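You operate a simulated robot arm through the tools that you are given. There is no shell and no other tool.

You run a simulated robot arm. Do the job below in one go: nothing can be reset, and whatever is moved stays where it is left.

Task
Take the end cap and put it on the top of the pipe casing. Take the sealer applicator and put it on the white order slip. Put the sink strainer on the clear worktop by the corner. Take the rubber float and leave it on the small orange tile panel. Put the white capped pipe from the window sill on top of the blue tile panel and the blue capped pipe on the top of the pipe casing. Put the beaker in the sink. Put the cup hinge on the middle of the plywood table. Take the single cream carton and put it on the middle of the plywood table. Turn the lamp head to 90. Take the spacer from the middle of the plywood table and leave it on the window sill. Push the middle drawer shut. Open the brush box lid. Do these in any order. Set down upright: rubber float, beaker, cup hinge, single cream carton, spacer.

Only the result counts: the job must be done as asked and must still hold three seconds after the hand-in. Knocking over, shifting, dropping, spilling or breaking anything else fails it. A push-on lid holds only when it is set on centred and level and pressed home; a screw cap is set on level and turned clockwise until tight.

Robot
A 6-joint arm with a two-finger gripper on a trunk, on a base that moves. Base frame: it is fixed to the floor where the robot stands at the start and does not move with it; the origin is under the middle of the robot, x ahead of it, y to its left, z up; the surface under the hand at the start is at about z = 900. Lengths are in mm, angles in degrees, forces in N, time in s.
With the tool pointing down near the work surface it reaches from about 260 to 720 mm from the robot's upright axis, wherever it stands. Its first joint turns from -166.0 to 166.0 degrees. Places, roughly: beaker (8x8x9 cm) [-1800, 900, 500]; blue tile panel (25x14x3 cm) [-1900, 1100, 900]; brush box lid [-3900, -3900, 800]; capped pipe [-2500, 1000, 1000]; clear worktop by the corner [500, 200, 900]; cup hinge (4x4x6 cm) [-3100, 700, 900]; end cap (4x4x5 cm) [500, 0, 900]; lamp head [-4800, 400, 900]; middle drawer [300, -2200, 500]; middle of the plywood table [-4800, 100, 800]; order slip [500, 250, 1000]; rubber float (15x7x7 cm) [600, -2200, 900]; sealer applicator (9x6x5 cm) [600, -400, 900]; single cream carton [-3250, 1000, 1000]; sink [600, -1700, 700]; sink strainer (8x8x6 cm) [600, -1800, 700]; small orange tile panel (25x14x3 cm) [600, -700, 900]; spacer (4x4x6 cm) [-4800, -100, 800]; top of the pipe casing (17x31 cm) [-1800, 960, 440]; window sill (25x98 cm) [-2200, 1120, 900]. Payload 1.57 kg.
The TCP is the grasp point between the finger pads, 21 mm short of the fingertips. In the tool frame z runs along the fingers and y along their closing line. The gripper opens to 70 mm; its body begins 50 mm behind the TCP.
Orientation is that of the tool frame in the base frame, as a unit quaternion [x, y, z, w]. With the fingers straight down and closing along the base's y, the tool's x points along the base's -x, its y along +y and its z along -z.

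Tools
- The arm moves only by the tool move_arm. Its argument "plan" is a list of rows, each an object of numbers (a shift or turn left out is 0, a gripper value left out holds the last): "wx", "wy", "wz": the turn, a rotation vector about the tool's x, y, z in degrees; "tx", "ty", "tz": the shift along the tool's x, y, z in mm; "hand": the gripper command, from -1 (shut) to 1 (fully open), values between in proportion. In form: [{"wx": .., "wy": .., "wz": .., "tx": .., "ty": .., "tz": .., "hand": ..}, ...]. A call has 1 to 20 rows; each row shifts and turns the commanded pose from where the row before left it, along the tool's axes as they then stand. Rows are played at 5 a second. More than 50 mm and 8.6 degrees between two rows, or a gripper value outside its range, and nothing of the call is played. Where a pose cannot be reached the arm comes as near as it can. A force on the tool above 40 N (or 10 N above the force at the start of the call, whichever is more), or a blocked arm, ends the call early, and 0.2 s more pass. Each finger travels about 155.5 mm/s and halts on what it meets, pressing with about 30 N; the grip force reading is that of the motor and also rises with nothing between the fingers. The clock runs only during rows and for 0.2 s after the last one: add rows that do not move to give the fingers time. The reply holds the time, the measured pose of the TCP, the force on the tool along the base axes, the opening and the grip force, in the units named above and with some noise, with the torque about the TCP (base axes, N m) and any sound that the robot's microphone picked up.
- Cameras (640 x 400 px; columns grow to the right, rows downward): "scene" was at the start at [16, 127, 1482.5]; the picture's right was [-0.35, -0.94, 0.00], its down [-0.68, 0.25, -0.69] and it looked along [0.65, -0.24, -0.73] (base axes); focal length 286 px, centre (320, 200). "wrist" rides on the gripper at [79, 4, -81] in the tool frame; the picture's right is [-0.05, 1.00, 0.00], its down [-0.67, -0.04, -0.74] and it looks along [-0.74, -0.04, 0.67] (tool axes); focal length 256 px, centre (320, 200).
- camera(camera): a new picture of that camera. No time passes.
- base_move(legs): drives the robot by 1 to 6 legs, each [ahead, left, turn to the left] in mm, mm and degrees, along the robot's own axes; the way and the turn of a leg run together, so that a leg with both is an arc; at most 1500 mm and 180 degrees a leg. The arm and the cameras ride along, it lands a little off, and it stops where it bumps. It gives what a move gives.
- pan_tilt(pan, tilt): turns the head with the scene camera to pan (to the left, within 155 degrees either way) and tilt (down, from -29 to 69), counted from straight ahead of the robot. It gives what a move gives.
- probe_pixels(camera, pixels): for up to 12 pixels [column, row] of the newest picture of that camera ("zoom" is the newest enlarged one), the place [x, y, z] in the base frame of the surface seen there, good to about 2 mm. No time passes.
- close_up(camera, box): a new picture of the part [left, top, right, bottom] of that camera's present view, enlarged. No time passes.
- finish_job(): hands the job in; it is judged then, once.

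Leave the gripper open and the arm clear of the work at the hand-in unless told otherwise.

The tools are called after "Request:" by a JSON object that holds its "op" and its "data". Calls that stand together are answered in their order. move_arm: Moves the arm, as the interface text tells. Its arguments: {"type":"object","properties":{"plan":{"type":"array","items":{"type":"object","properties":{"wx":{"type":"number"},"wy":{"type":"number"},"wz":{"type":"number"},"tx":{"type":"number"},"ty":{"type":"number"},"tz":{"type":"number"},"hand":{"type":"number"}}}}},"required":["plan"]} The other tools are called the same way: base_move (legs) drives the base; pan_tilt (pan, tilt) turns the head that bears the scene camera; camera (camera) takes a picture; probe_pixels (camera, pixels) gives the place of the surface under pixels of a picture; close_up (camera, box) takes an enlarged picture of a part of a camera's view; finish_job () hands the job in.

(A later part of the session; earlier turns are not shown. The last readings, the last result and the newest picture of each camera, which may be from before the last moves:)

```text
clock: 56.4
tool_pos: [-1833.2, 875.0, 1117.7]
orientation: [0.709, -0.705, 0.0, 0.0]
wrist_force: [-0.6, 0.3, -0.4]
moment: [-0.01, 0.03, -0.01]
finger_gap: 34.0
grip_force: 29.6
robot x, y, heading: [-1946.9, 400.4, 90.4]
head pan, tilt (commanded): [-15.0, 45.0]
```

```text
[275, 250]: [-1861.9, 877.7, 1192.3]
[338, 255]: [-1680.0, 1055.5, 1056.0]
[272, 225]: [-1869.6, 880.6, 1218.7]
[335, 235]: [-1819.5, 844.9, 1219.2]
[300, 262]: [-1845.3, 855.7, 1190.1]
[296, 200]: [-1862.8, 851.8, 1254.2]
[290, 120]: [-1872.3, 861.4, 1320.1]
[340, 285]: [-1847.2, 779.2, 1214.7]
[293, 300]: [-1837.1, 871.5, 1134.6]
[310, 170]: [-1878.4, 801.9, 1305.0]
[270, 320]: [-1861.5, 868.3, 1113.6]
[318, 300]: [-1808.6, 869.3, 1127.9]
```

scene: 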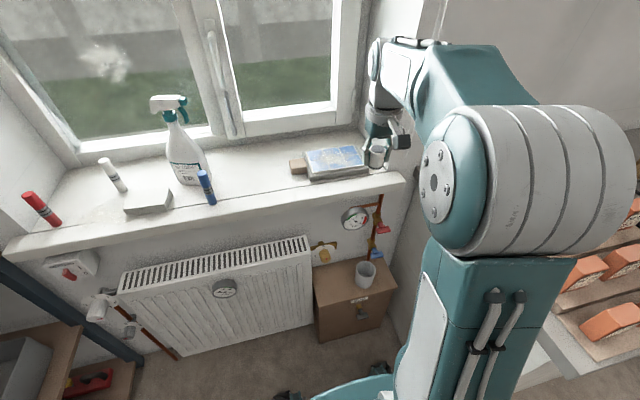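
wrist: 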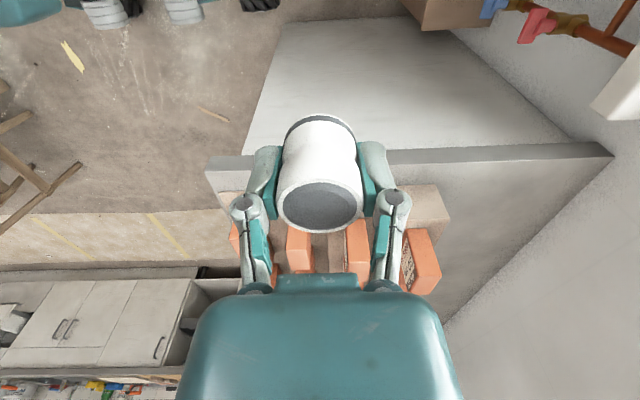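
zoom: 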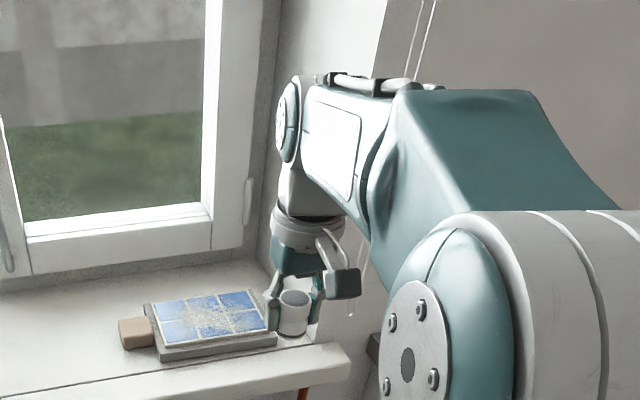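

The hand is compact (about ±40 mm). I'll set the end cap at about (−1850, 925): first x shift, then descend at y≈880 in front of the sill.

Request:
{"op": "move_arm", "data": {"plan": [{"ty": 17, "tx": -4}, {"tz": 35}, {"tz": 40}, {"tz": 40}, {"tz": 40}, {"tz": 40}, {"tz": 40}, {"tz": 40}, {"tz": 40}, {"tz": 40}, {"tz": 40}, {}]}}

Request:
{"op": "pan_tilt", "data": {"pan": -5, "tilt": 60}}

Request:
{"op": "camera", "data": {"camera": "scene"}}

Request:
{"op": "camera", "data": {"camera": "wrist"}}

```text
clock: 59.0
tool_pos: [-1849.3, 879.8, 723.7]
orientation: [0.71, -0.705, -0.001, -0.001]
wrist_force: [-0.5, 0.7, 0.0]
moment: [-0.01, -0.02, -0.03]
finger_gap: 33.7
grip_force: 29.8
robot x, y, heading: [-1945.5, 395.3, 90.4]
head pan, tilt (commanded): [-15.0, 45.0]
```

```text
clock: 59.8
tool_pos: [-1849.3, 879.6, 723.0]
orientation: [0.709, -0.705, 0.0, 0.0]
wrist_force: [-1.1, 0.4, -1.2]
moment: [0.02, 0.01, -0.04]
finger_gap: 33.6
grip_force: 30.1
robot x, y, heading: [-1947.8, 398.8, 90.5]
head pan, tilt (commanded): [-5.0, 60.0]
```

```text
taken
```

scene: 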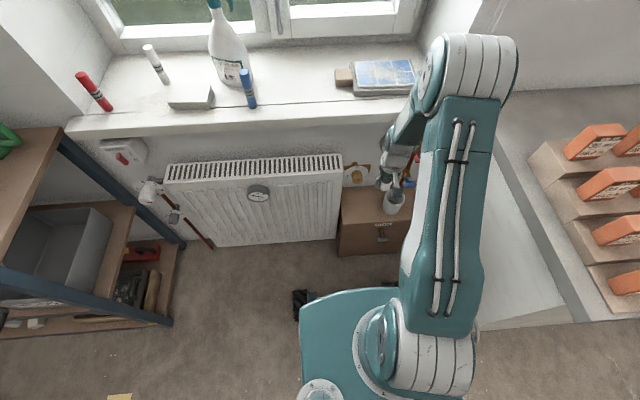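

```text
taken
```

wrist: 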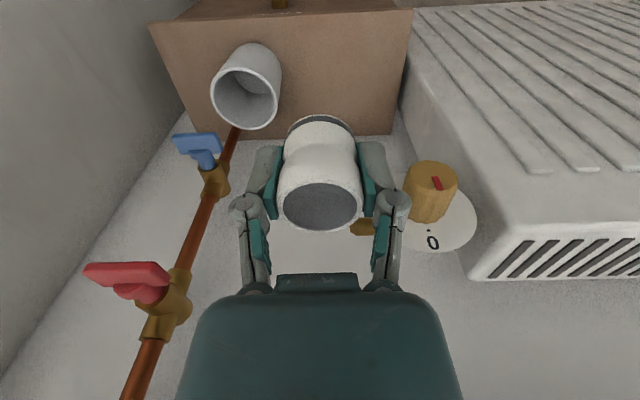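

The cap is between the knob (430,190) and the beaker (245,85). I'll probe the knob's near edge and the beaker rim in the wrist view.

Request:
{"op": "probe_pixels", "data": {"camera": "wrist", "pixels": [[408, 195], [430, 168], [450, 205], [278, 95], [213, 95], [245, 130], [245, 75], [215, 145], [180, 140], [125, 275], [400, 130], [240, 20]]}}

```text
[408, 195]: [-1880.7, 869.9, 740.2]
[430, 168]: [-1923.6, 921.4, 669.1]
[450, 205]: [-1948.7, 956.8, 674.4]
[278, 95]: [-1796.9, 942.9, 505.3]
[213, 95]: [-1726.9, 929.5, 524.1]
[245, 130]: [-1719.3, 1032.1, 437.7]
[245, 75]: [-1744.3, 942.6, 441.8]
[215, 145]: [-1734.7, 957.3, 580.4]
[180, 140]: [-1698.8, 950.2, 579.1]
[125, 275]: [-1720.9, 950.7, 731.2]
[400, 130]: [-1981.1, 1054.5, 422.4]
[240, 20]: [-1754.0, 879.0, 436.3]
```

Going to (−1845, 925): descend to z≈560, forward 45 mm, then slowly down to z≈466.

Request:
{"op": "move_arm", "data": {"plan": [{"ty": -4, "tz": 30}, {"tz": 40}, {"tz": 40}, {"tz": 40}, {"tz": 13}, {"tx": -25}, {"tx": -20}, {}, {"tz": 30}, {"tz": 30}, {"tz": 20}, {"tz": 10}, {}, {}]}}

Request:
{"op": "camera", "data": {"camera": "wrist"}}

Request:
{"op": "camera", "data": {"camera": "scene"}}

```text
clock: 62.8
tool_pos: [-1847.3, 922.4, 470.6]
orientation: [0.709, -0.705, 0.0, 0.0]
wrist_force: [0.1, -0.2, -0.9]
moment: [0.02, 0.0, 0.0]
finger_gap: 33.7
grip_force: 30.3
robot x, y, heading: [-1945.2, 399.9, 90.4]
head pan, tilt (commanded): [-5.0, 60.0]
```

```text
taken
```

wrist: 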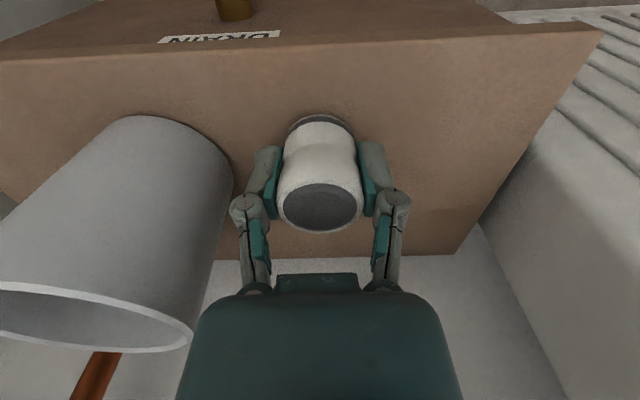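

```text
taken
```

scene: 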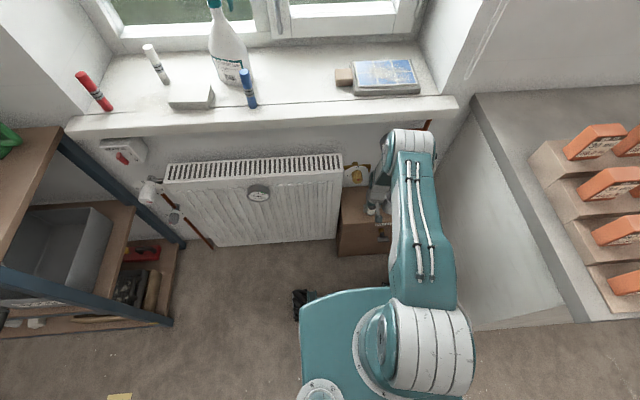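

Good clearance. Lowering the last few millimetres until contact.

Request:
{"op": "move_arm", "data": {"plan": [{"tz": 3}, {"tz": 3}, {}, {}]}}

```text
clock: 63.8
tool_pos: [-1847.2, 923.7, 463.6]
orientation: [0.709, -0.705, -0.001, 0.0]
wrist_force: [-0.6, -2.4, 10.0]
moment: [-0.03, 0.01, 0.02]
finger_gap: 33.8
grip_force: 29.9
robot x, y, heading: [-1943.2, 398.5, 90.3]
head pan, tilt (commanded): [-5.0, 60.0]
```

Contact. Opening part-way (46 mm), then rising straight up and back.

Request:
{"op": "move_arm", "data": {"plan": [{"hand": 0.25}, {}, {}, {"tz": -15}, {"tz": -30}, {"tz": -40}, {"tx": 25}, {"tx": 20}, {"tz": -40}, {"tz": -40}, {}]}}

Request:
{"op": "camera", "data": {"camera": "wrist"}}

```text
clock: 66.2
tool_pos: [-1844.8, 879.9, 630.2]
orientation: [0.709, -0.705, 0.0, 0.001]
wrist_force: [0.7, -0.2, -0.5]
moment: [-0.01, 0.0, -0.03]
finger_gap: 43.7
grip_force: 0.0
robot x, y, heading: [-1943.6, 398.5, 90.4]
head pan, tilt (commanded): [-5.0, 60.0]
```

```text
taken
```

wrist: 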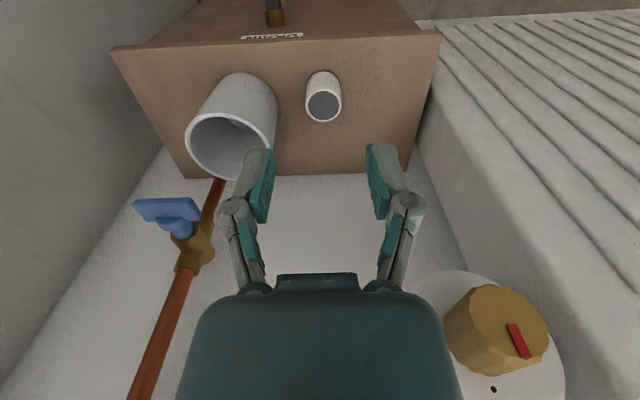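

End cap stands well. Now the beaker: its Ø≈75 exceeds the grip, so I'll take it by the rim wall. Probing rim points in a close-up.

Request:
{"op": "close_up", "data": {"camera": "wrist", "box": [160, 50, 320, 200]}}

Request:
{"op": "probe_pixels", "data": {"camera": "wrist", "pixels": [[188, 135], [276, 137], [230, 113], [195, 122], [265, 121], [200, 163], [218, 176], [165, 199], [135, 202], [200, 205], [185, 235]]}}

```text
2.67 times, centred on (240, 125) of wrist
```

zoom: 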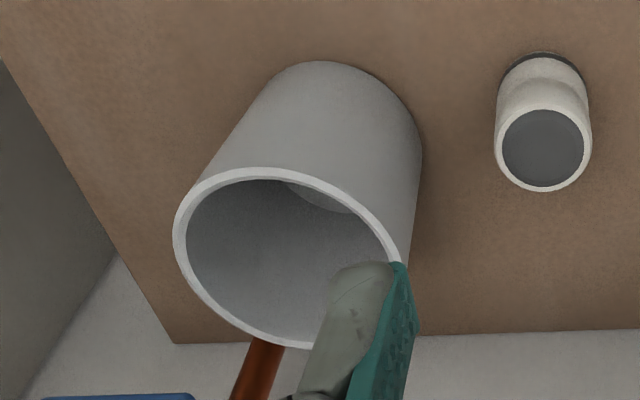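

```text
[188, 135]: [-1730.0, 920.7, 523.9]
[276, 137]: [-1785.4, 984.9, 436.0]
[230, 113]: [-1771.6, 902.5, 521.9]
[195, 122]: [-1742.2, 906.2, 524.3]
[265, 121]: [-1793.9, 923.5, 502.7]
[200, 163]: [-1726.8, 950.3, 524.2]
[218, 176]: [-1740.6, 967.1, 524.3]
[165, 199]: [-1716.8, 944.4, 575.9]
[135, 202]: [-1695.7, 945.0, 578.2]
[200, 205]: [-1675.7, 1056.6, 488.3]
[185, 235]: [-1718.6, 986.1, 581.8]
```

Beaker rim: centre ≈(−1761,937), r≈36, z=524. I'll grip its left wall at (−1797,937) with the hand tilted 20° back (away from the red/blue valve handles). First tilt and move above it.

Request:
{"op": "move_arm", "data": {"plan": [{"wy": -6.667, "hand": -0.03}, {"wy": -6.667}, {"wy": -6.666}, {"tx": -13.3, "ty": -16, "tz": 19}, {"tx": -13.3, "ty": -16, "tz": 19}, {"tx": -13.3, "ty": -16, "tz": 19}, {}, {}]}}

Request:
{"op": "camera", "data": {"camera": "wrist"}}

Request:
{"op": "camera", "data": {"camera": "scene"}}

```text
clock: 68.0
tool_pos: [-1811.6, 930.4, 577.6]
orientation: [0.709, -0.699, -0.08, -0.044]
wrist_force: [0.8, 0.6, 0.4]
moment: [-0.01, -0.04, 0.0]
finger_gap: 33.6
grip_force: 0.0
out of reach, approached as far as the arm can: row 2, 3
robot x, y, heading: [-1943.8, 398.7, 90.5]
head pan, tilt (commanded): [-5.0, 60.0]
```

```text
taken
```

wrist: 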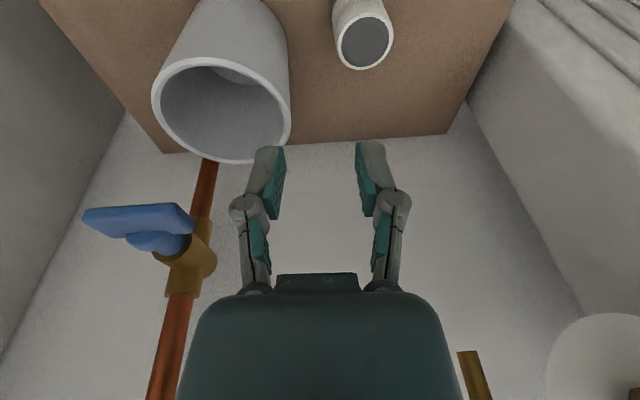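

```text
taken
```

scene: 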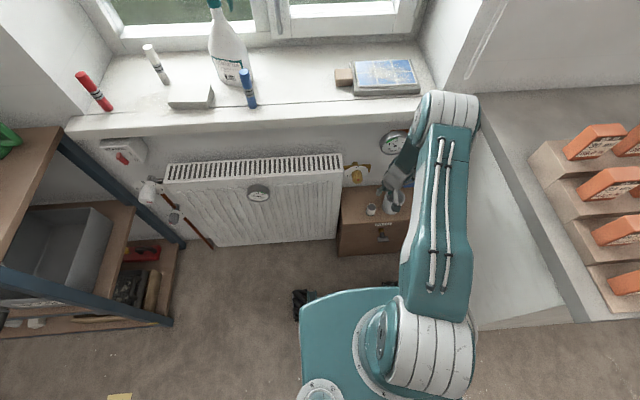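

The arm clipped the tilt at about 10° (wrist nearly straight). I'll back the base 110 mm so the forearm lies flatter, then try tilting again.

Request:
{"op": "base_move", "data": {"legs": [[-110, 0, 0]]}}

Request:
{"op": "move_arm", "data": {"plan": [{"tx": -30}, {"tx": -30}, {"tx": -30}, {"wy": -3}, {"wy": -4}, {"wy": -4}, {}]}}

```text
clock: 69.2
tool_pos: [-1811.4, 820.9, 578.5]
orientation: [0.709, -0.699, -0.08, -0.044]
wrist_force: [0.0, -0.2, -0.2]
moment: [-0.01, 0.04, 0.0]
finger_gap: 33.9
grip_force: 0.1
robot x, y, heading: [-1943.5, 292.1, 90.4]
head pan, tilt (commanded): [-5.0, 60.0]
```

```text
clock: 70.8
tool_pos: [-1815.5, 910.6, 594.8]
orientation: [0.7, -0.692, -0.142, -0.099]
wrist_force: [0.3, -0.1, 0.3]
moment: [-0.01, 0.01, 0.02]
finger_gap: 34.0
grip_force: 0.2
robot x, y, heading: [-1944.0, 288.8, 90.2]
head pan, tilt (commanded): [-5.0, 60.0]
```

Now tilted ≈20°. I'll remove the 3.5° sideways lean and go above the rim's left wall.

Request:
{"op": "move_arm", "data": {"plan": [{"wx": 3.5}, {"tx": -21.3, "ty": -18.5, "tz": 12.9}, {}, {}]}}

Request:
{"op": "camera", "data": {"camera": "wrist"}}

Request:
{"op": "camera", "data": {"camera": "scene"}}

```text
clock: 71.8
tool_pos: [-1793.4, 934.0, 590.4]
orientation: [-0.694, 0.696, 0.128, 0.133]
wrist_force: [-0.8, 0.4, 0.4]
moment: [0.01, 0.01, 0.0]
finger_gap: 34.1
grip_force: 0.0
robot x, y, heading: [-1945.8, 286.8, 90.4]
head pan, tilt (commanded): [-5.0, 60.0]
```

```text
taken
```

wrist: 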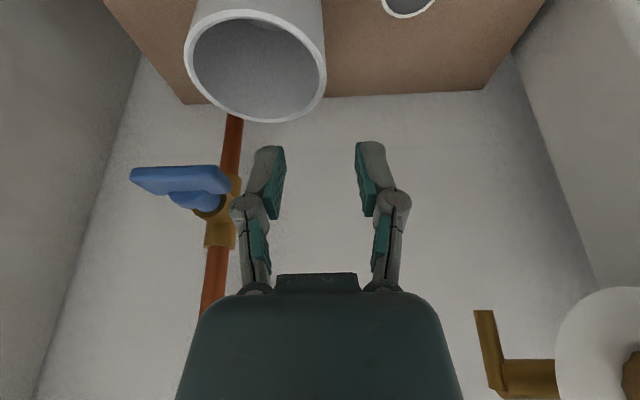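

```text
taken
```

scene: 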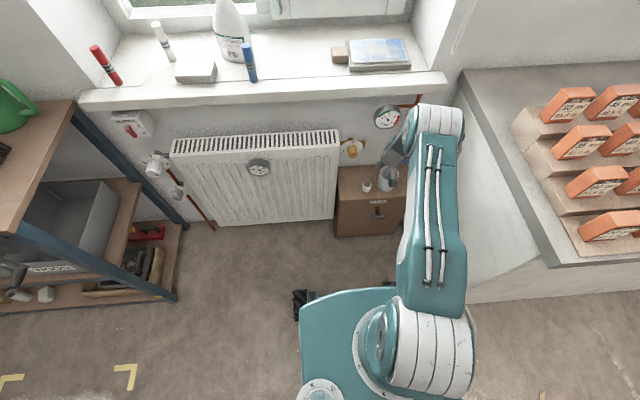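

Probing the rim's right edge (326,75) before descending.

Request:
{"op": "probe_pixels", "data": {"camera": "wrist", "pixels": [[324, 72], [325, 80], [322, 60], [187, 45], [255, 12], [255, 119], [322, 88], [315, 95]]}}

```text
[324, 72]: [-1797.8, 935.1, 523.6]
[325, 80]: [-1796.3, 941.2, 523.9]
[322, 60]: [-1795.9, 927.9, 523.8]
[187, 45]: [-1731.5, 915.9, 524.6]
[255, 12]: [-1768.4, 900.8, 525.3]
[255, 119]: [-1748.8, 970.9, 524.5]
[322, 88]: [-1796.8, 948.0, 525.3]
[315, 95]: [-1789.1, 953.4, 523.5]
```

Wall centre at x≈−1797; I'll shift 3.5 mm and descend vertically 82 mm so the wall is between the fingers, then close.

Request:
{"op": "move_arm", "data": {"plan": [{"ty": 3.5}, {"tx": 8.3, "tz": 26}, {"tx": 8.3, "tz": 26}, {"tx": 8.2, "tz": 26}, {}, {}]}}

Request:
{"op": "camera", "data": {"camera": "wrist"}}

```text
clock: 73.2
tool_pos: [-1796.3, 939.1, 509.8]
orientation: [-0.694, 0.696, 0.127, 0.132]
wrist_force: [-0.5, -0.6, 0.6]
moment: [0.0, 0.02, 0.02]
finger_gap: 33.9
grip_force: 0.0
robot x, y, heading: [-1942.2, 291.4, 90.4]
head pan, tilt (commanded): [-5.0, 60.0]
```

```text
taken
```

wrist: 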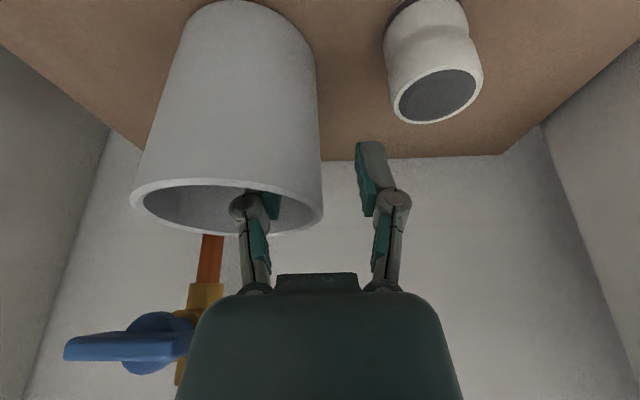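

The wall is between the fingers. Closing, then lifting vertically.

Request:
{"op": "move_arm", "data": {"plan": [{"hand": -1}, {}, {}, {}]}}

Request:
{"op": "camera", "data": {"camera": "wrist"}}

```text
clock: 74.2
tool_pos: [-1796.7, 939.1, 509.3]
orientation: [-0.694, 0.696, 0.127, 0.132]
wrist_force: [-0.5, 1.5, 4.9]
moment: [0.27, -0.1, 0.01]
finger_gap: 7.6
grip_force: 30.1
robot x, y, heading: [-1944.3, 290.3, 90.7]
head pan, tilt (commanded): [-5.0, 60.0]
```

```text
taken
```

wrist: 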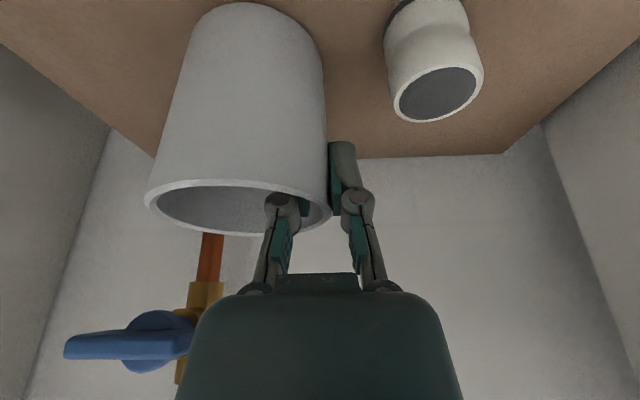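

Gripped (gap 7.6 mm). The blue handle is above the beaker's rear, so: lift 15 mm, pull back 80 mm, then rise.

Request:
{"op": "move_arm", "data": {"plan": [{"tx": -2.5, "tz": -7}, {"tx": -2.5, "tz": -7}, {}, {"tx": 19, "tz": -6.7}, {"tx": 19, "tz": -6.7}, {"tx": 19, "tz": -6.7}, {"tx": 19, "tz": -6.8}, {}]}}

Request:
{"op": "camera", "data": {"camera": "wrist"}}

Request:
{"op": "camera", "data": {"camera": "scene"}}

```text
clock: 76.0
tool_pos: [-1796.5, 857.7, 519.9]
orientation: [-0.694, 0.696, 0.127, 0.132]
wrist_force: [0.5, 0.0, -0.7]
moment: [0.03, 0.04, 0.0]
finger_gap: 7.1
grip_force: 30.0
robot x, y, heading: [-1943.8, 291.0, 90.5]
head pan, tilt (commanded): [-5.0, 60.0]
```

```text
taken
```

wrist: 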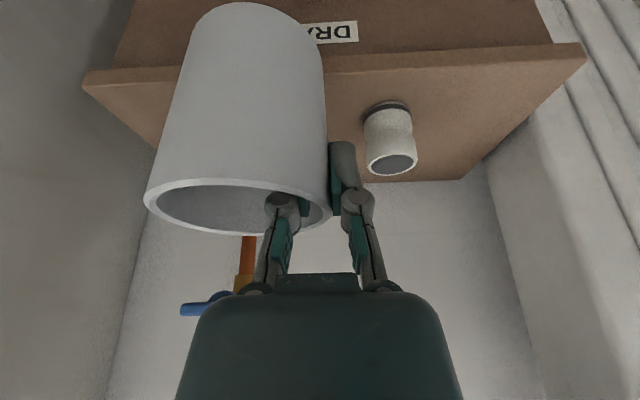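

```text
taken
```

scene: 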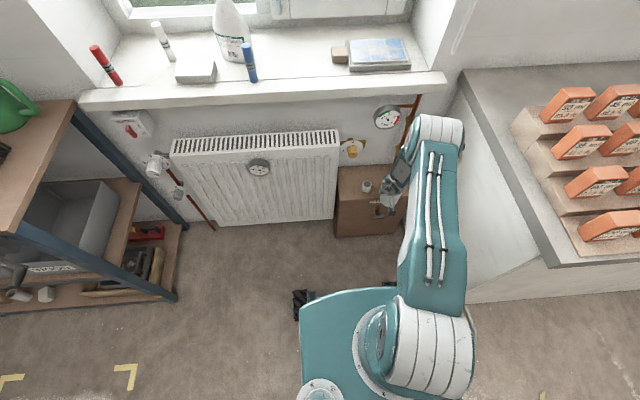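

Clear. Raising the beaker about 480 mm.

Request:
{"op": "move_arm", "data": {"plan": [{"tx": -13.4, "tz": -37.6}, {"tx": -13.4, "tz": -37.6}, {"tx": -13.4, "tz": -37.6}, {"tx": -13.4, "tz": -37.6}, {"tx": -13.4, "tz": -37.6}, {"tx": -13.4, "tz": -37.6}, {"tx": -13.4, "tz": -37.6}, {"tx": -13.4, "tz": -37.6}, {"tx": -13.4, "tz": -37.6}, {"tx": -13.4, "tz": -37.6}, {"tx": -13.4, "tz": -37.6}, {"tx": -13.4, "tz": -37.6}, {}]}}

Request:
{"op": "camera", "data": {"camera": "wrist"}}

```text
clock: 78.8
tool_pos: [-1801.4, 844.0, 1000.7]
orientation: [-0.694, 0.696, 0.127, 0.132]
wrist_force: [0.2, 0.5, -0.3]
moment: [-0.02, 0.04, -0.01]
finger_gap: 7.3
grip_force: 30.1
robot x, y, heading: [-1941.5, 287.2, 90.5]
head pan, tilt (commanded): [-5.0, 60.0]
```

```text
taken
```

wrist: 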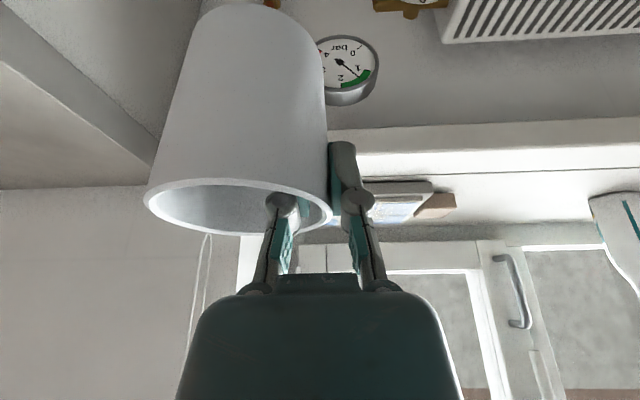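

Next: back away 440 mm, turn right 90° to face +x, then drive forward 1300 mm and look at the aisle.

Request:
{"op": "base_move", "data": {"legs": [[-440, 0, 0], [0, 0, -90], [1400, 0, 0]]}}

Request:
{"op": "pan_tilt", "data": {"pan": -60, "tilt": 30}}

Request:
{"op": "camera", "data": {"camera": "scene"}}

Request:
{"op": "camera", "data": {"camera": "wrist"}}

```text
clock: 92.0
tool_pos: [14.1, -320.5, 1000.6]
orientation: [0.007, 0.983, -0.004, 0.184]
wrist_force: [0.7, 0.4, -1.5]
moment: [-0.01, 0.01, -0.02]
finger_gap: 7.4
grip_force: 29.9
robot x, y, heading: [-541.8, -173.5, -0.3]
head pan, tilt (commanded): [-5.0, 60.0]
```

```text
clock: 93.2
tool_pos: [13.5, -320.5, 1001.8]
orientation: [0.006, 0.983, -0.004, 0.184]
wrist_force: [0.7, -1.3, -1.2]
moment: [0.03, 0.02, -0.01]
finger_gap: 7.2
grip_force: 29.8
robot x, y, heading: [-536.9, -173.0, -0.4]
head pan, tilt (commanded): [-60.0, 30.0]
```

```text
taken
```

scene: 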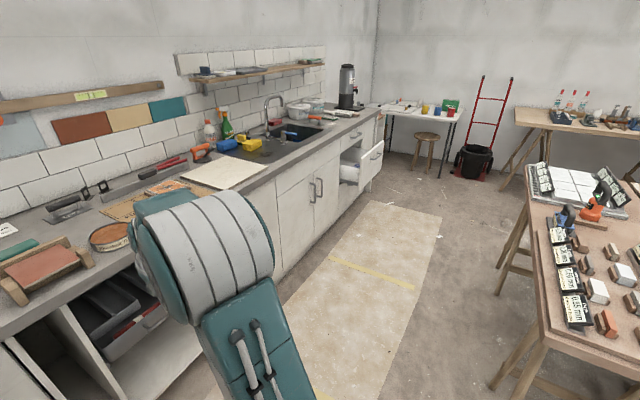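

```text
taken
```

wrist: 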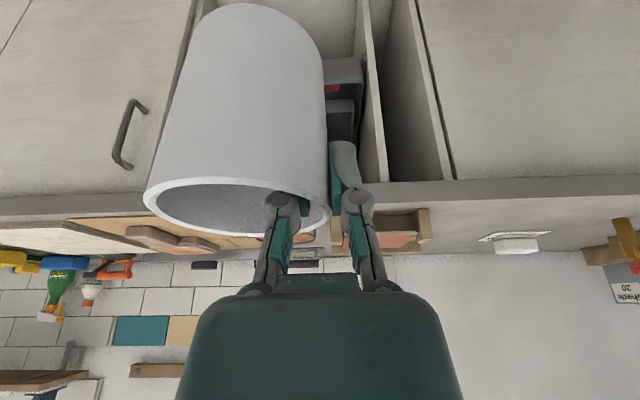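

I see the sink at (280,130), open drawer at (355,170), table at right. Probing for the aisle width and drawer position.

Request:
{"op": "probe_pixels", "data": {"camera": "scene", "pixels": [[350, 178], [375, 158], [382, 190], [495, 385], [525, 180], [350, 128], [270, 180], [290, 130], [310, 118], [210, 165], [300, 107], [270, 108]]}}

Request:
{"op": "close_up", "data": {"camera": "scene", "box": [170, 60, 400, 220]}}

```text
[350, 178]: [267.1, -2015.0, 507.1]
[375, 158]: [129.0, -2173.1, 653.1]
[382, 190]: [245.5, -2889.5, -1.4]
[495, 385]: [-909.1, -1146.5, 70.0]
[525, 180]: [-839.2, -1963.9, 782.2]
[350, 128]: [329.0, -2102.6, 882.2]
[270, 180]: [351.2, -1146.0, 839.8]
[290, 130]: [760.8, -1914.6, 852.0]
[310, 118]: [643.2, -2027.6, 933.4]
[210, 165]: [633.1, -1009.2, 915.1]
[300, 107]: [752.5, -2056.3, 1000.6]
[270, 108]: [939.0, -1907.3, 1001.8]
```

```text
2.50 times, centred on (285, 140) of scene
```

zoom: 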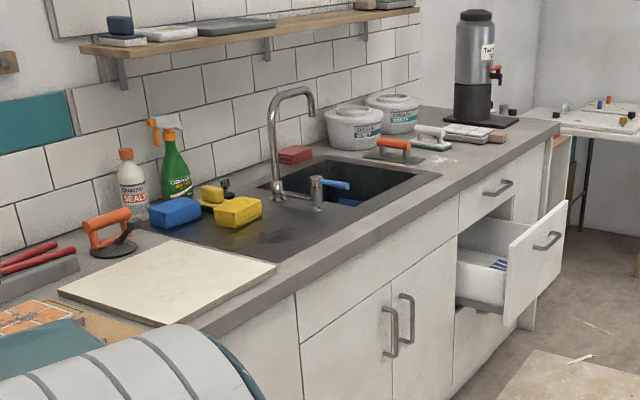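

Aisle is x≈−840…350. I'll go forward 150 mm, then slide right 1480 mm, holding the beaker over the aisle, and look at the sink.

Request:
{"op": "base_move", "data": {"legs": [[150, 0, 0], [0, -1480, 0]]}}

Request:
{"op": "pan_tilt", "data": {"pan": 0, "tilt": 35}}

Request:
{"op": "camera", "data": {"camera": "scene"}}

```text
clock: 101.6
tool_pos: [150.8, -1832.7, 1002.3]
orientation: [0.013, 0.983, -0.006, 0.184]
wrist_force: [-0.9, -0.5, -0.7]
moment: [0.02, 0.02, -0.02]
finger_gap: 7.3
grip_force: 30.4
robot x, y, heading: [-402.8, -1678.5, -0.8]
head pan, tilt (commanded): [-60.0, 30.0]
```

```text
clock: 102.9
tool_pos: [152.1, -1831.9, 1001.5]
orientation: [0.012, 0.983, -0.005, 0.184]
wrist_force: [-0.6, 0.6, -1.1]
moment: [0.02, 0.01, 0.01]
finger_gap: 7.4
grip_force: 30.2
robot x, y, heading: [-401.6, -1679.0, -0.7]
head pan, tilt (commanded): [0.0, 35.0]
```

```text
taken
```

scene: 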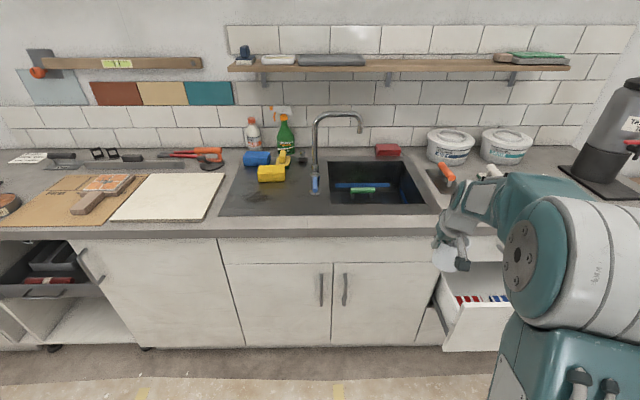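

Zooming on the sink basin and the faucet.

Request:
{"op": "close_up", "data": {"camera": "scene", "box": [210, 90, 450, 240]}}

Request:
{"op": "probe_pixels", "data": {"camera": "scene", "pixels": [[330, 162], [407, 162], [427, 207], [332, 207], [370, 195], [360, 185], [315, 185], [360, 125], [315, 140], [300, 195], [345, 115], [400, 200]]}}

```text
2.67 times, centred on (330, 165) of scene
```

zoom: 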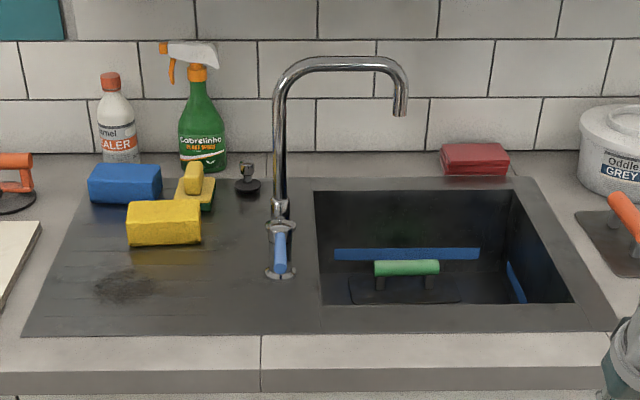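

```text
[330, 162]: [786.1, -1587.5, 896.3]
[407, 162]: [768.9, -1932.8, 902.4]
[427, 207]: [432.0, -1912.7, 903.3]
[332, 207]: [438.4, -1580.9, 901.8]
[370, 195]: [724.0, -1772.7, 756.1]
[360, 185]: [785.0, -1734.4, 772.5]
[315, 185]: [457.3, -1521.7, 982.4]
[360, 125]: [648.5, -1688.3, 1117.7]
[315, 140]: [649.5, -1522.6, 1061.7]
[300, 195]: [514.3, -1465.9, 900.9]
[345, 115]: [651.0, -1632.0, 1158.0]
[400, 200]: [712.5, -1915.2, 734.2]
```

Basin spans x 432–786, y −1582…−1930. I'll drive forward 390 mm and look down into it.

Request:
{"op": "base_move", "data": {"legs": [[390, 0, 0.7]]}}

Request:
{"op": "pan_tilt", "data": {"pan": -12, "tilt": 52}}

Request:
{"op": "camera", "data": {"camera": "scene"}}

Request:
{"op": "camera", "data": {"camera": "wrist"}}

```text
clock: 105.4
tool_pos: [544.0, -1832.4, 1001.3]
orientation: [0.008, 0.983, -0.006, 0.184]
wrist_force: [-0.3, -0.3, -0.5]
moment: [0.03, 0.02, -0.02]
finger_gap: 7.2
grip_force: 29.7
robot x, y, heading: [-9.1, -1683.8, -0.5]
head pan, tilt (commanded): [0.0, 35.0]
```

```text
clock: 106.2
tool_pos: [544.1, -1832.6, 1002.4]
orientation: [0.008, 0.983, -0.005, 0.184]
wrist_force: [0.6, -0.2, -0.6]
moment: [0.04, -0.02, 0.01]
finger_gap: 7.4
grip_force: 30.1
robot x, y, heading: [-6.1, -1681.9, -0.4]
head pan, tilt (commanded): [-12.0, 52.0]
```

```text
taken
```

scene: 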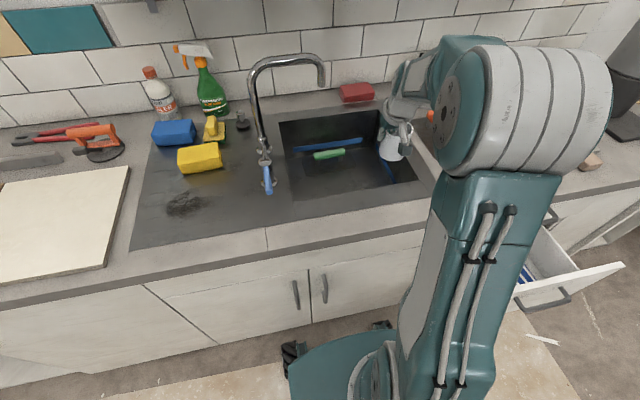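

```text
taken
```

wrist: 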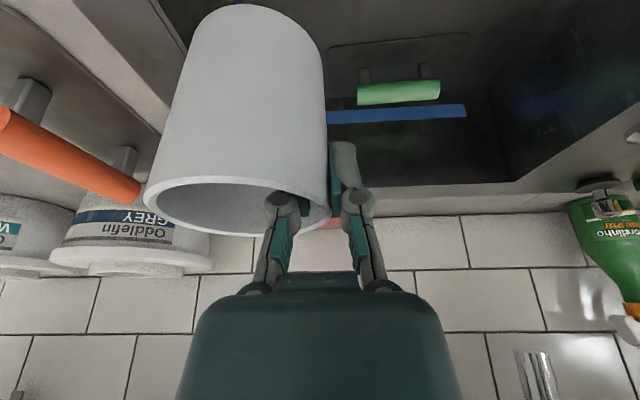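

Zooming on the basin in both views to find the strainer.

Request:
{"op": "close_up", "data": {"camera": "scene", "box": [250, 90, 450, 215]}}

Request:
{"op": "close_up", "data": {"camera": "wrist", "box": [320, 0, 640, 200]}}

Request:
{"op": "probe_pixels", "data": {"camera": "wrist", "pixels": [[345, 60], [450, 45], [400, 93], [400, 60], [400, 112], [400, 150], [500, 30], [540, 80], [400, 10], [500, 150], [360, 5]]}}

```text
3.20 times, centred on (350, 152) of scene
```

zoom: 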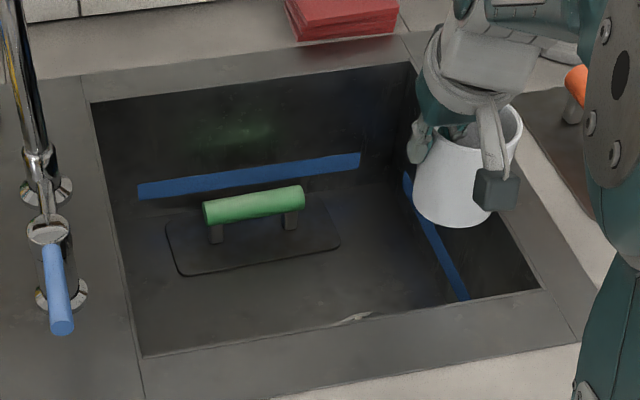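

```text
2.00 times, centred on (480, 100) of wrist
```

zoom: 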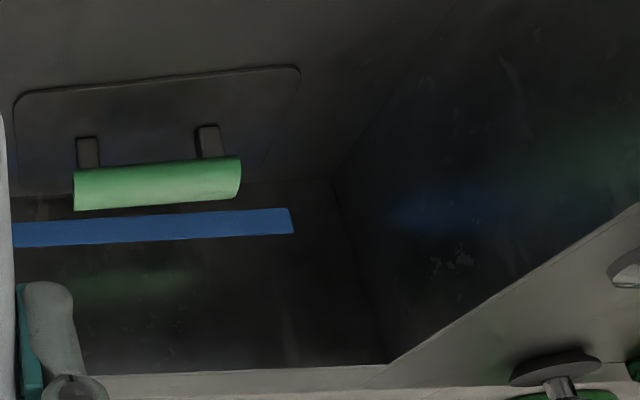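

```text
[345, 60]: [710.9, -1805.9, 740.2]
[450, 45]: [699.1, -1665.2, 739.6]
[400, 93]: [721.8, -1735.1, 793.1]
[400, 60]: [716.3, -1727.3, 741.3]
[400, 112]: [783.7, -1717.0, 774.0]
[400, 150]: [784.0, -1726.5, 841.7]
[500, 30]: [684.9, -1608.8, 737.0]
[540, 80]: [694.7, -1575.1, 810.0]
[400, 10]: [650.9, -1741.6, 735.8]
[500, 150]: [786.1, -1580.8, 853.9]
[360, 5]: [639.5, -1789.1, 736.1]
```

Something pale at zoom (350,318). Probing it through the scene camera.

Request:
{"op": "close_up", "data": {"camera": "scene", "box": [320, 165, 400, 215]}}

Request:
{"op": "probe_pixels", "data": {"camera": "zoom", "pixels": [[310, 195], [340, 180], [270, 205], [380, 175], [310, 150], [310, 260]]}}

```text
8.00 times, centred on (360, 190) of scene
```

zoom: 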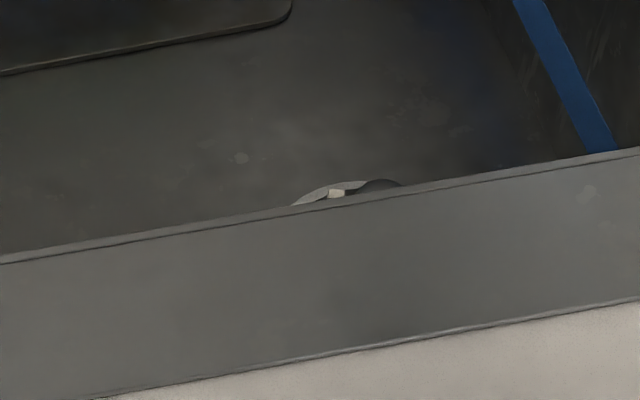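

```text
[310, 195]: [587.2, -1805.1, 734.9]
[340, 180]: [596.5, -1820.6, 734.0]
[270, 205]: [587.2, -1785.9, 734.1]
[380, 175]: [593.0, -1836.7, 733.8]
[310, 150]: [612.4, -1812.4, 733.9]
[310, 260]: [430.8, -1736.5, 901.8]
```

The strainer area is near (560,−1820) by the drain, the green-handled trowel lies at x≈670–750. I'll put the beaker at about (578,−1676) – clear of both. First move over that spot.

Request:
{"op": "move_arm", "data": {"plan": [{"tx": -6.2, "ty": 38.5, "tz": 2.1}, {"tx": -6.2, "ty": 38.5, "tz": 2.1}, {"tx": -6.2, "ty": 38.5, "tz": 2.1}, {"tx": -6.2, "ty": 38.5, "tz": 2.1}, {"tx": -6.1, "ty": 38.5, "tz": 2.2}, {}]}}

Request:
{"op": "camera", "data": {"camera": "wrist"}}

Request:
{"op": "camera", "data": {"camera": "scene"}}

```text
clock: 107.6
tool_pos: [579.5, -1639.7, 1000.2]
orientation: [0.008, 0.983, -0.005, 0.185]
wrist_force: [0.1, -0.7, -0.5]
moment: [0.03, 0.01, 0.02]
finger_gap: 7.2
grip_force: 30.1
robot x, y, heading: [-6.7, -1681.8, -0.5]
head pan, tilt (commanded): [-12.0, 52.0]
```

```text
taken
```

wrist: 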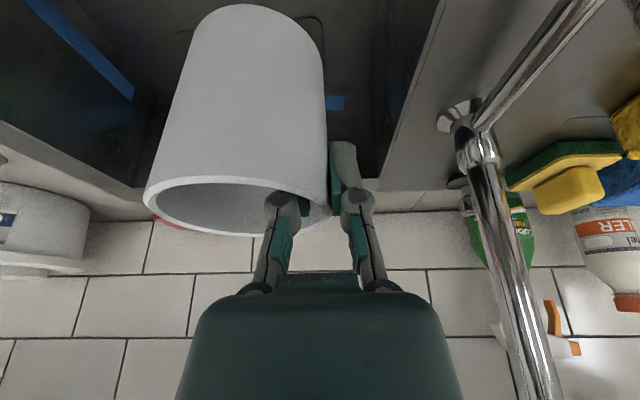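

```text
taken
```

scene: 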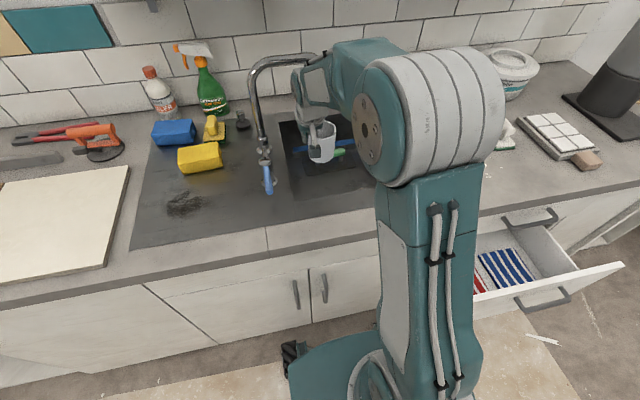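

Clear of the spout and lever. Descending vertically into the basin.

Request:
{"op": "move_arm", "data": {"plan": [{"tx": 14.5, "tz": 37.3}, {"tx": 14.5, "tz": 37.3}, {"tx": 14.5, "tz": 37.3}, {"tx": 14.5, "tz": 37.3}, {}, {}]}}

Request:
{"op": "camera", "data": {"camera": "wrist"}}

Request:
{"op": "camera", "data": {"camera": "scene"}}

```text
clock: 108.6
tool_pos: [582.6, -1639.4, 861.6]
orientation: [0.009, 0.982, -0.006, 0.187]
wrist_force: [-1.7, 0.0, 8.5]
moment: [0.0, 1.0, -0.01]
finger_gap: 7.3
grip_force: 30.2
robot x, y, heading: [-10.6, -1683.7, -0.4]
head pan, tilt (commanded): [-12.0, 52.0]
stopped in row 4: the force on the tool passed its limit at 96 N (the readings are from after the stop); the commanded pose is now the measured one
```

```text
taken
```

wrist: 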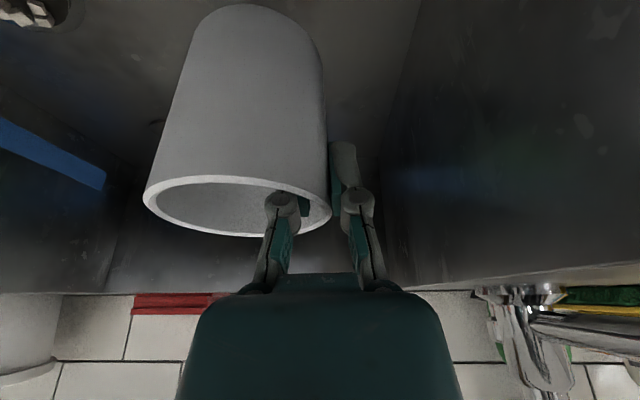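

```text
taken
```

scene: 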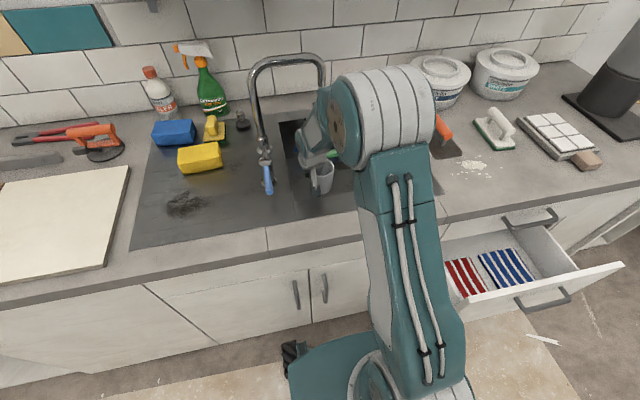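

The descent stopped: the hand's camera (on the robot side) touched the sink's front rim — torque about y fits contact ~100 mm behind the TCP. I'll lift, and turn the hand 90° about the vertical so the camera side points along −y inside the basin.

Request:
{"op": "move_arm", "data": {"plan": [{"tx": -7.3, "tz": -18.6}, {"tx": -14.7, "tz": -37.2}, {"tx": -14.7, "tz": -37.2}, {"tx": -14.7, "tz": -37.2}, {"tx": -7.3, "tz": -18.6}, {}]}}

Request:
{"op": "camera", "data": {"camera": "wrist"}}

Request:
{"op": "camera", "data": {"camera": "scene"}}

```text
clock: 110.0
tool_pos: [581.4, -1640.7, 1020.0]
orientation: [0.008, 0.983, -0.006, 0.186]
wrist_force: [0.0, -0.2, -0.3]
moment: [0.02, 0.01, 0.01]
finger_gap: 7.2
grip_force: 29.9
robot x, y, heading: [-9.2, -1679.9, -0.5]
head pan, tilt (commanded): [-12.0, 52.0]
```

```text
taken
```

wrist: 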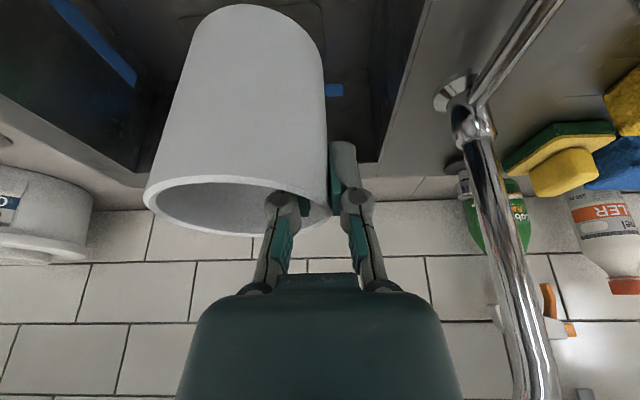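

```text
taken
```

scene: 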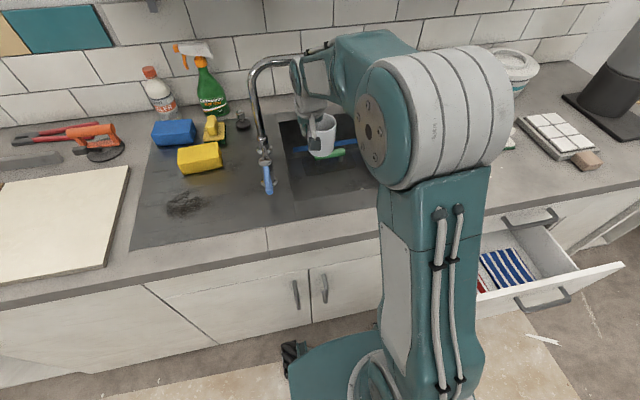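

Probing the basin's front inner edge in the scene view to know it exactly.

Request:
{"op": "close_up", "data": {"camera": "scene", "box": [270, 110, 430, 210]}}

Request:
{"op": "probe_pixels", "data": {"camera": "zoom", "pixels": [[120, 335], [120, 340], [120, 345], [120, 350], [250, 315], [250, 322], [250, 330], [80, 250], [70, 250], [60, 250], [30, 60], [200, 130]]}}

```text
4.00 times, centred on (350, 160) of scene
```

zoom: 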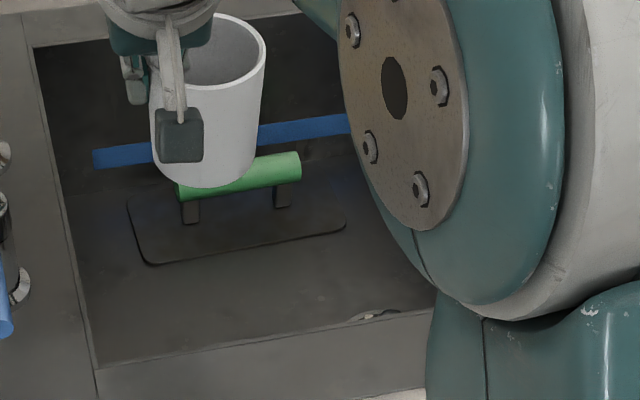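

```text
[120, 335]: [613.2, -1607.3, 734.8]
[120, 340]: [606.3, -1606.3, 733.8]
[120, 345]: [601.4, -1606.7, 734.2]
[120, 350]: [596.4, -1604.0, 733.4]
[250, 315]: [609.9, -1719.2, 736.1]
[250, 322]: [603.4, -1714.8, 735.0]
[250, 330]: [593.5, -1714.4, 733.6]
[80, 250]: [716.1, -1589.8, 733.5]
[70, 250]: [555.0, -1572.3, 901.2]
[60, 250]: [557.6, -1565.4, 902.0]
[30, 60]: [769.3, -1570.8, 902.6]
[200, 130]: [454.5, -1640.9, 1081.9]
```

Request:
{"op": "probe_pixels", "data": {"camera": "zoom", "pixels": [[150, 258], [250, 242], [340, 226], [132, 205], [190, 190], [290, 160], [375, 310], [360, 318], [345, 317], [395, 310]]}}

```text
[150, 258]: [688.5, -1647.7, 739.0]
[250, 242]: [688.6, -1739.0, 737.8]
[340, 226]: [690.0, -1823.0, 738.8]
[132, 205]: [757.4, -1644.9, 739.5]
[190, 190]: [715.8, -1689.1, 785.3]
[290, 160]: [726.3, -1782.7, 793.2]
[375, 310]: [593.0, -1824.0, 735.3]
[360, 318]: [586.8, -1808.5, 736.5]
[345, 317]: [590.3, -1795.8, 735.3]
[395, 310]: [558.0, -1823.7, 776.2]
```

Basin inner front edge is x≈460; trowel plate starts x≈685. I'll descend to z≈905 here, move 43 mm forward (beaker to x≈623, still clear of the trowel), then continue down.

Request:
{"op": "move_arm", "data": {"plan": [{"tx": 14.1, "tz": 35.7}, {"tx": 14.1, "tz": 35.7}, {"tx": 14.1, "tz": 35.7}, {"tx": -20, "tz": 7.9}, {"tx": -20, "tz": 7.9}, {}, {"tx": 10.4, "tz": 26.3}, {"tx": 10.4, "tz": 26.3}, {"tx": 7.3, "tz": 18.6}, {}, {}]}}

Request:
{"op": "camera", "data": {"camera": "wrist"}}

Request:
{"op": "close_up", "data": {"camera": "scene", "box": [240, 60, 440, 210]}}

```text
clock: 112.4
tool_pos: [625.7, -1643.4, 829.6]
orientation: [0.009, 0.983, -0.006, 0.186]
wrist_force: [0.7, 0.7, -0.9]
moment: [0.03, 0.01, 0.02]
finger_gap: 7.2
grip_force: 29.7
robot x, y, heading: [-6.3, -1679.9, -0.4]
head pan, tilt (commanded): [-12.0, 52.0]
```

```text
taken
```

wrist: 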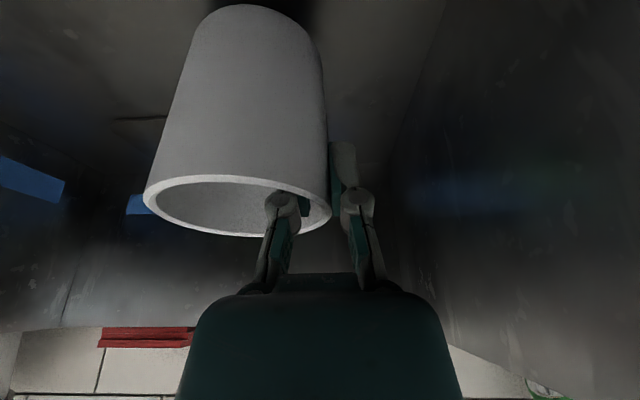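

```text
2.67 times, centred on (340, 135) of scene
```

zoom: 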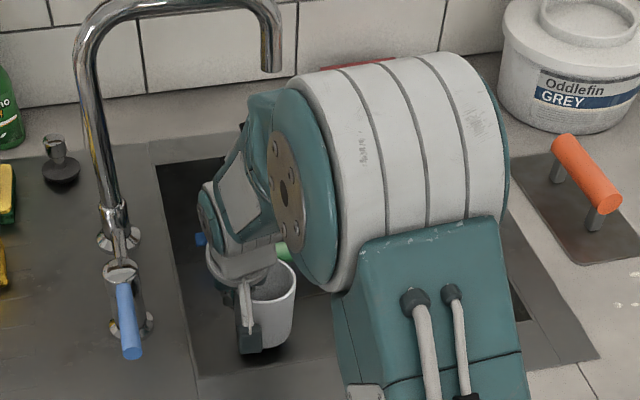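

Beaker bottom now ≈754. Lowering in small steps to contact with the basin floor.

Request:
{"op": "move_arm", "data": {"plan": [{"tx": 3.7, "tz": 9.3}, {"tx": 1.5, "tz": 3.7}, {"tx": 0.8, "tz": 2}, {"tx": 0.8, "tz": 2}, {}, {}]}}

```text
clock: 113.8
tool_pos: [624.4, -1641.9, 810.4]
orientation: [0.008, 0.982, -0.006, 0.186]
wrist_force: [0.2, 0.1, -0.3]
moment: [0.02, 0.0, 0.02]
finger_gap: 7.3
grip_force: 29.9
robot x, y, heading: [-5.8, -1683.9, -0.5]
head pan, tilt (commanded): [-12.0, 52.0]
```

Request:
{"op": "move_arm", "data": {"plan": [{"tx": 0.4, "tz": 1}, {"tx": 0.4, "tz": 1}, {}, {}]}}

```text
clock: 114.8
tool_pos: [625.1, -1641.2, 809.6]
orientation: [0.008, 0.982, -0.005, 0.187]
wrist_force: [-2.8, 0.8, 18.5]
moment: [-0.35, 0.66, -0.12]
finger_gap: 7.4
grip_force: 29.7
robot x, y, heading: [-5.3, -1682.2, -0.4]
head pan, tilt (commanded): [-12.0, 52.0]
```

Contact (18.5 N). Opening to ~30 mm, and rising vertically, then back over the rim.

Request:
{"op": "move_arm", "data": {"plan": [{"hand": -0.1}, {}, {}, {"tx": -7.4, "tz": -18.6}, {"tx": -14.7, "tz": -37.2}, {"tx": -14.7, "tz": -37.2}, {"tx": 20, "tz": -7.9}, {"tx": 20, "tz": -7.9}, {"tx": -14.7, "tz": -37.2}, {"tx": -14.7, "tz": -37.2}, {"tx": -14.7, "tz": -37.2}, {}]}}

Request:
{"op": "camera", "data": {"camera": "wrist"}}

Request:
{"op": "close_up", "data": {"camera": "scene", "box": [240, 60, 440, 210]}}

```text
clock: 117.4
tool_pos: [584.0, -1637.9, 1030.7]
orientation: [0.009, 0.983, -0.006, 0.185]
wrist_force: [-0.2, 0.3, 0.5]
moment: [0.04, 0.0, 0.01]
finger_gap: 31.6
grip_force: 0.2
robot x, y, heading: [-6.5, -1684.7, -0.2]
head pan, tilt (commanded): [-12.0, 52.0]
```

```text
taken
```

wrist: 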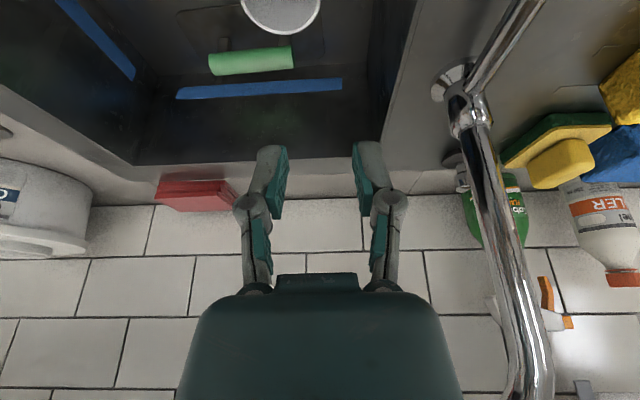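

```text
2.67 times, centred on (340, 135) of scene
```

zoom: 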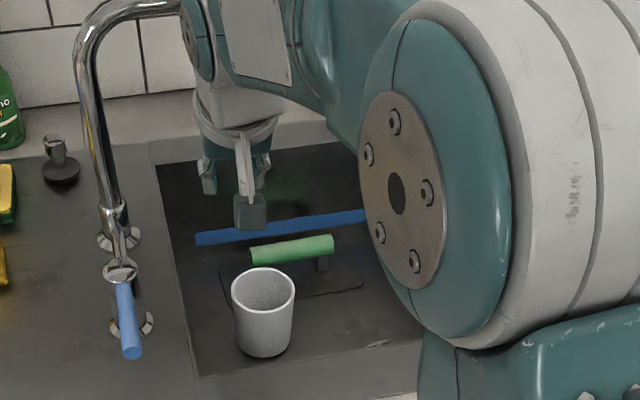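

The beaker stands upright in the sink. Next the strainer: untilt the hand, move over about (550,−1825), then turn the hand +90° so the camera stays inside the basin area.

Request:
{"op": "move_arm", "data": {"plan": [{"wy": 7.1, "hand": 1}, {"wy": 7.1}, {"wy": 7.1}, {"ty": -37.4, "tx": 6.8}, {"ty": -37.4, "tx": 6.8}, {"ty": -37.4, "tx": 6.8}, {"ty": -37.4, "tx": 6.8}, {"ty": -37.4, "tx": 6.8}, {"wz": 8.182}, {"wz": 8.182}, {"wz": 8.182}, {"wz": 8.182}, {"wz": 8.182}, {"wz": 8.182}, {"wz": 8.182}, {"wz": 8.182}, {"wz": 8.182}, {"wz": 8.182}, {"wz": 8.18}, {}]}}

Request:
{"op": "camera", "data": {"camera": "wrist"}}

```text
clock: 121.6
tool_pos: [544.9, -1826.3, 1030.8]
orientation: [0.714, 0.7, -0.001, 0.002]
wrist_force: [-0.5, -0.1, 0.8]
moment: [-0.02, -0.01, 0.0]
finger_gap: 69.9
grip_force: 0.1
robot x, y, heading: [-7.8, -1678.4, -0.6]
head pan, tilt (commanded): [-12.0, 52.0]
```

```text
taken
```

wrist: 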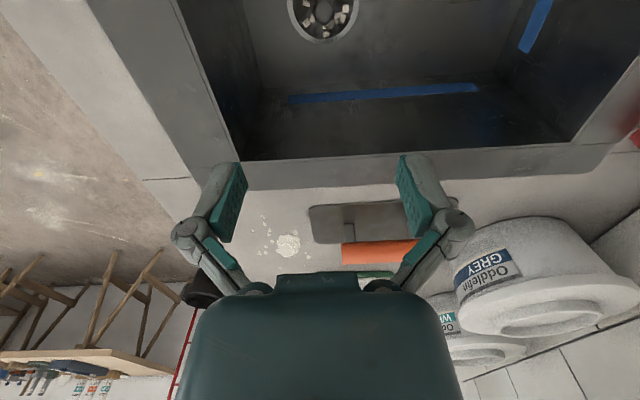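

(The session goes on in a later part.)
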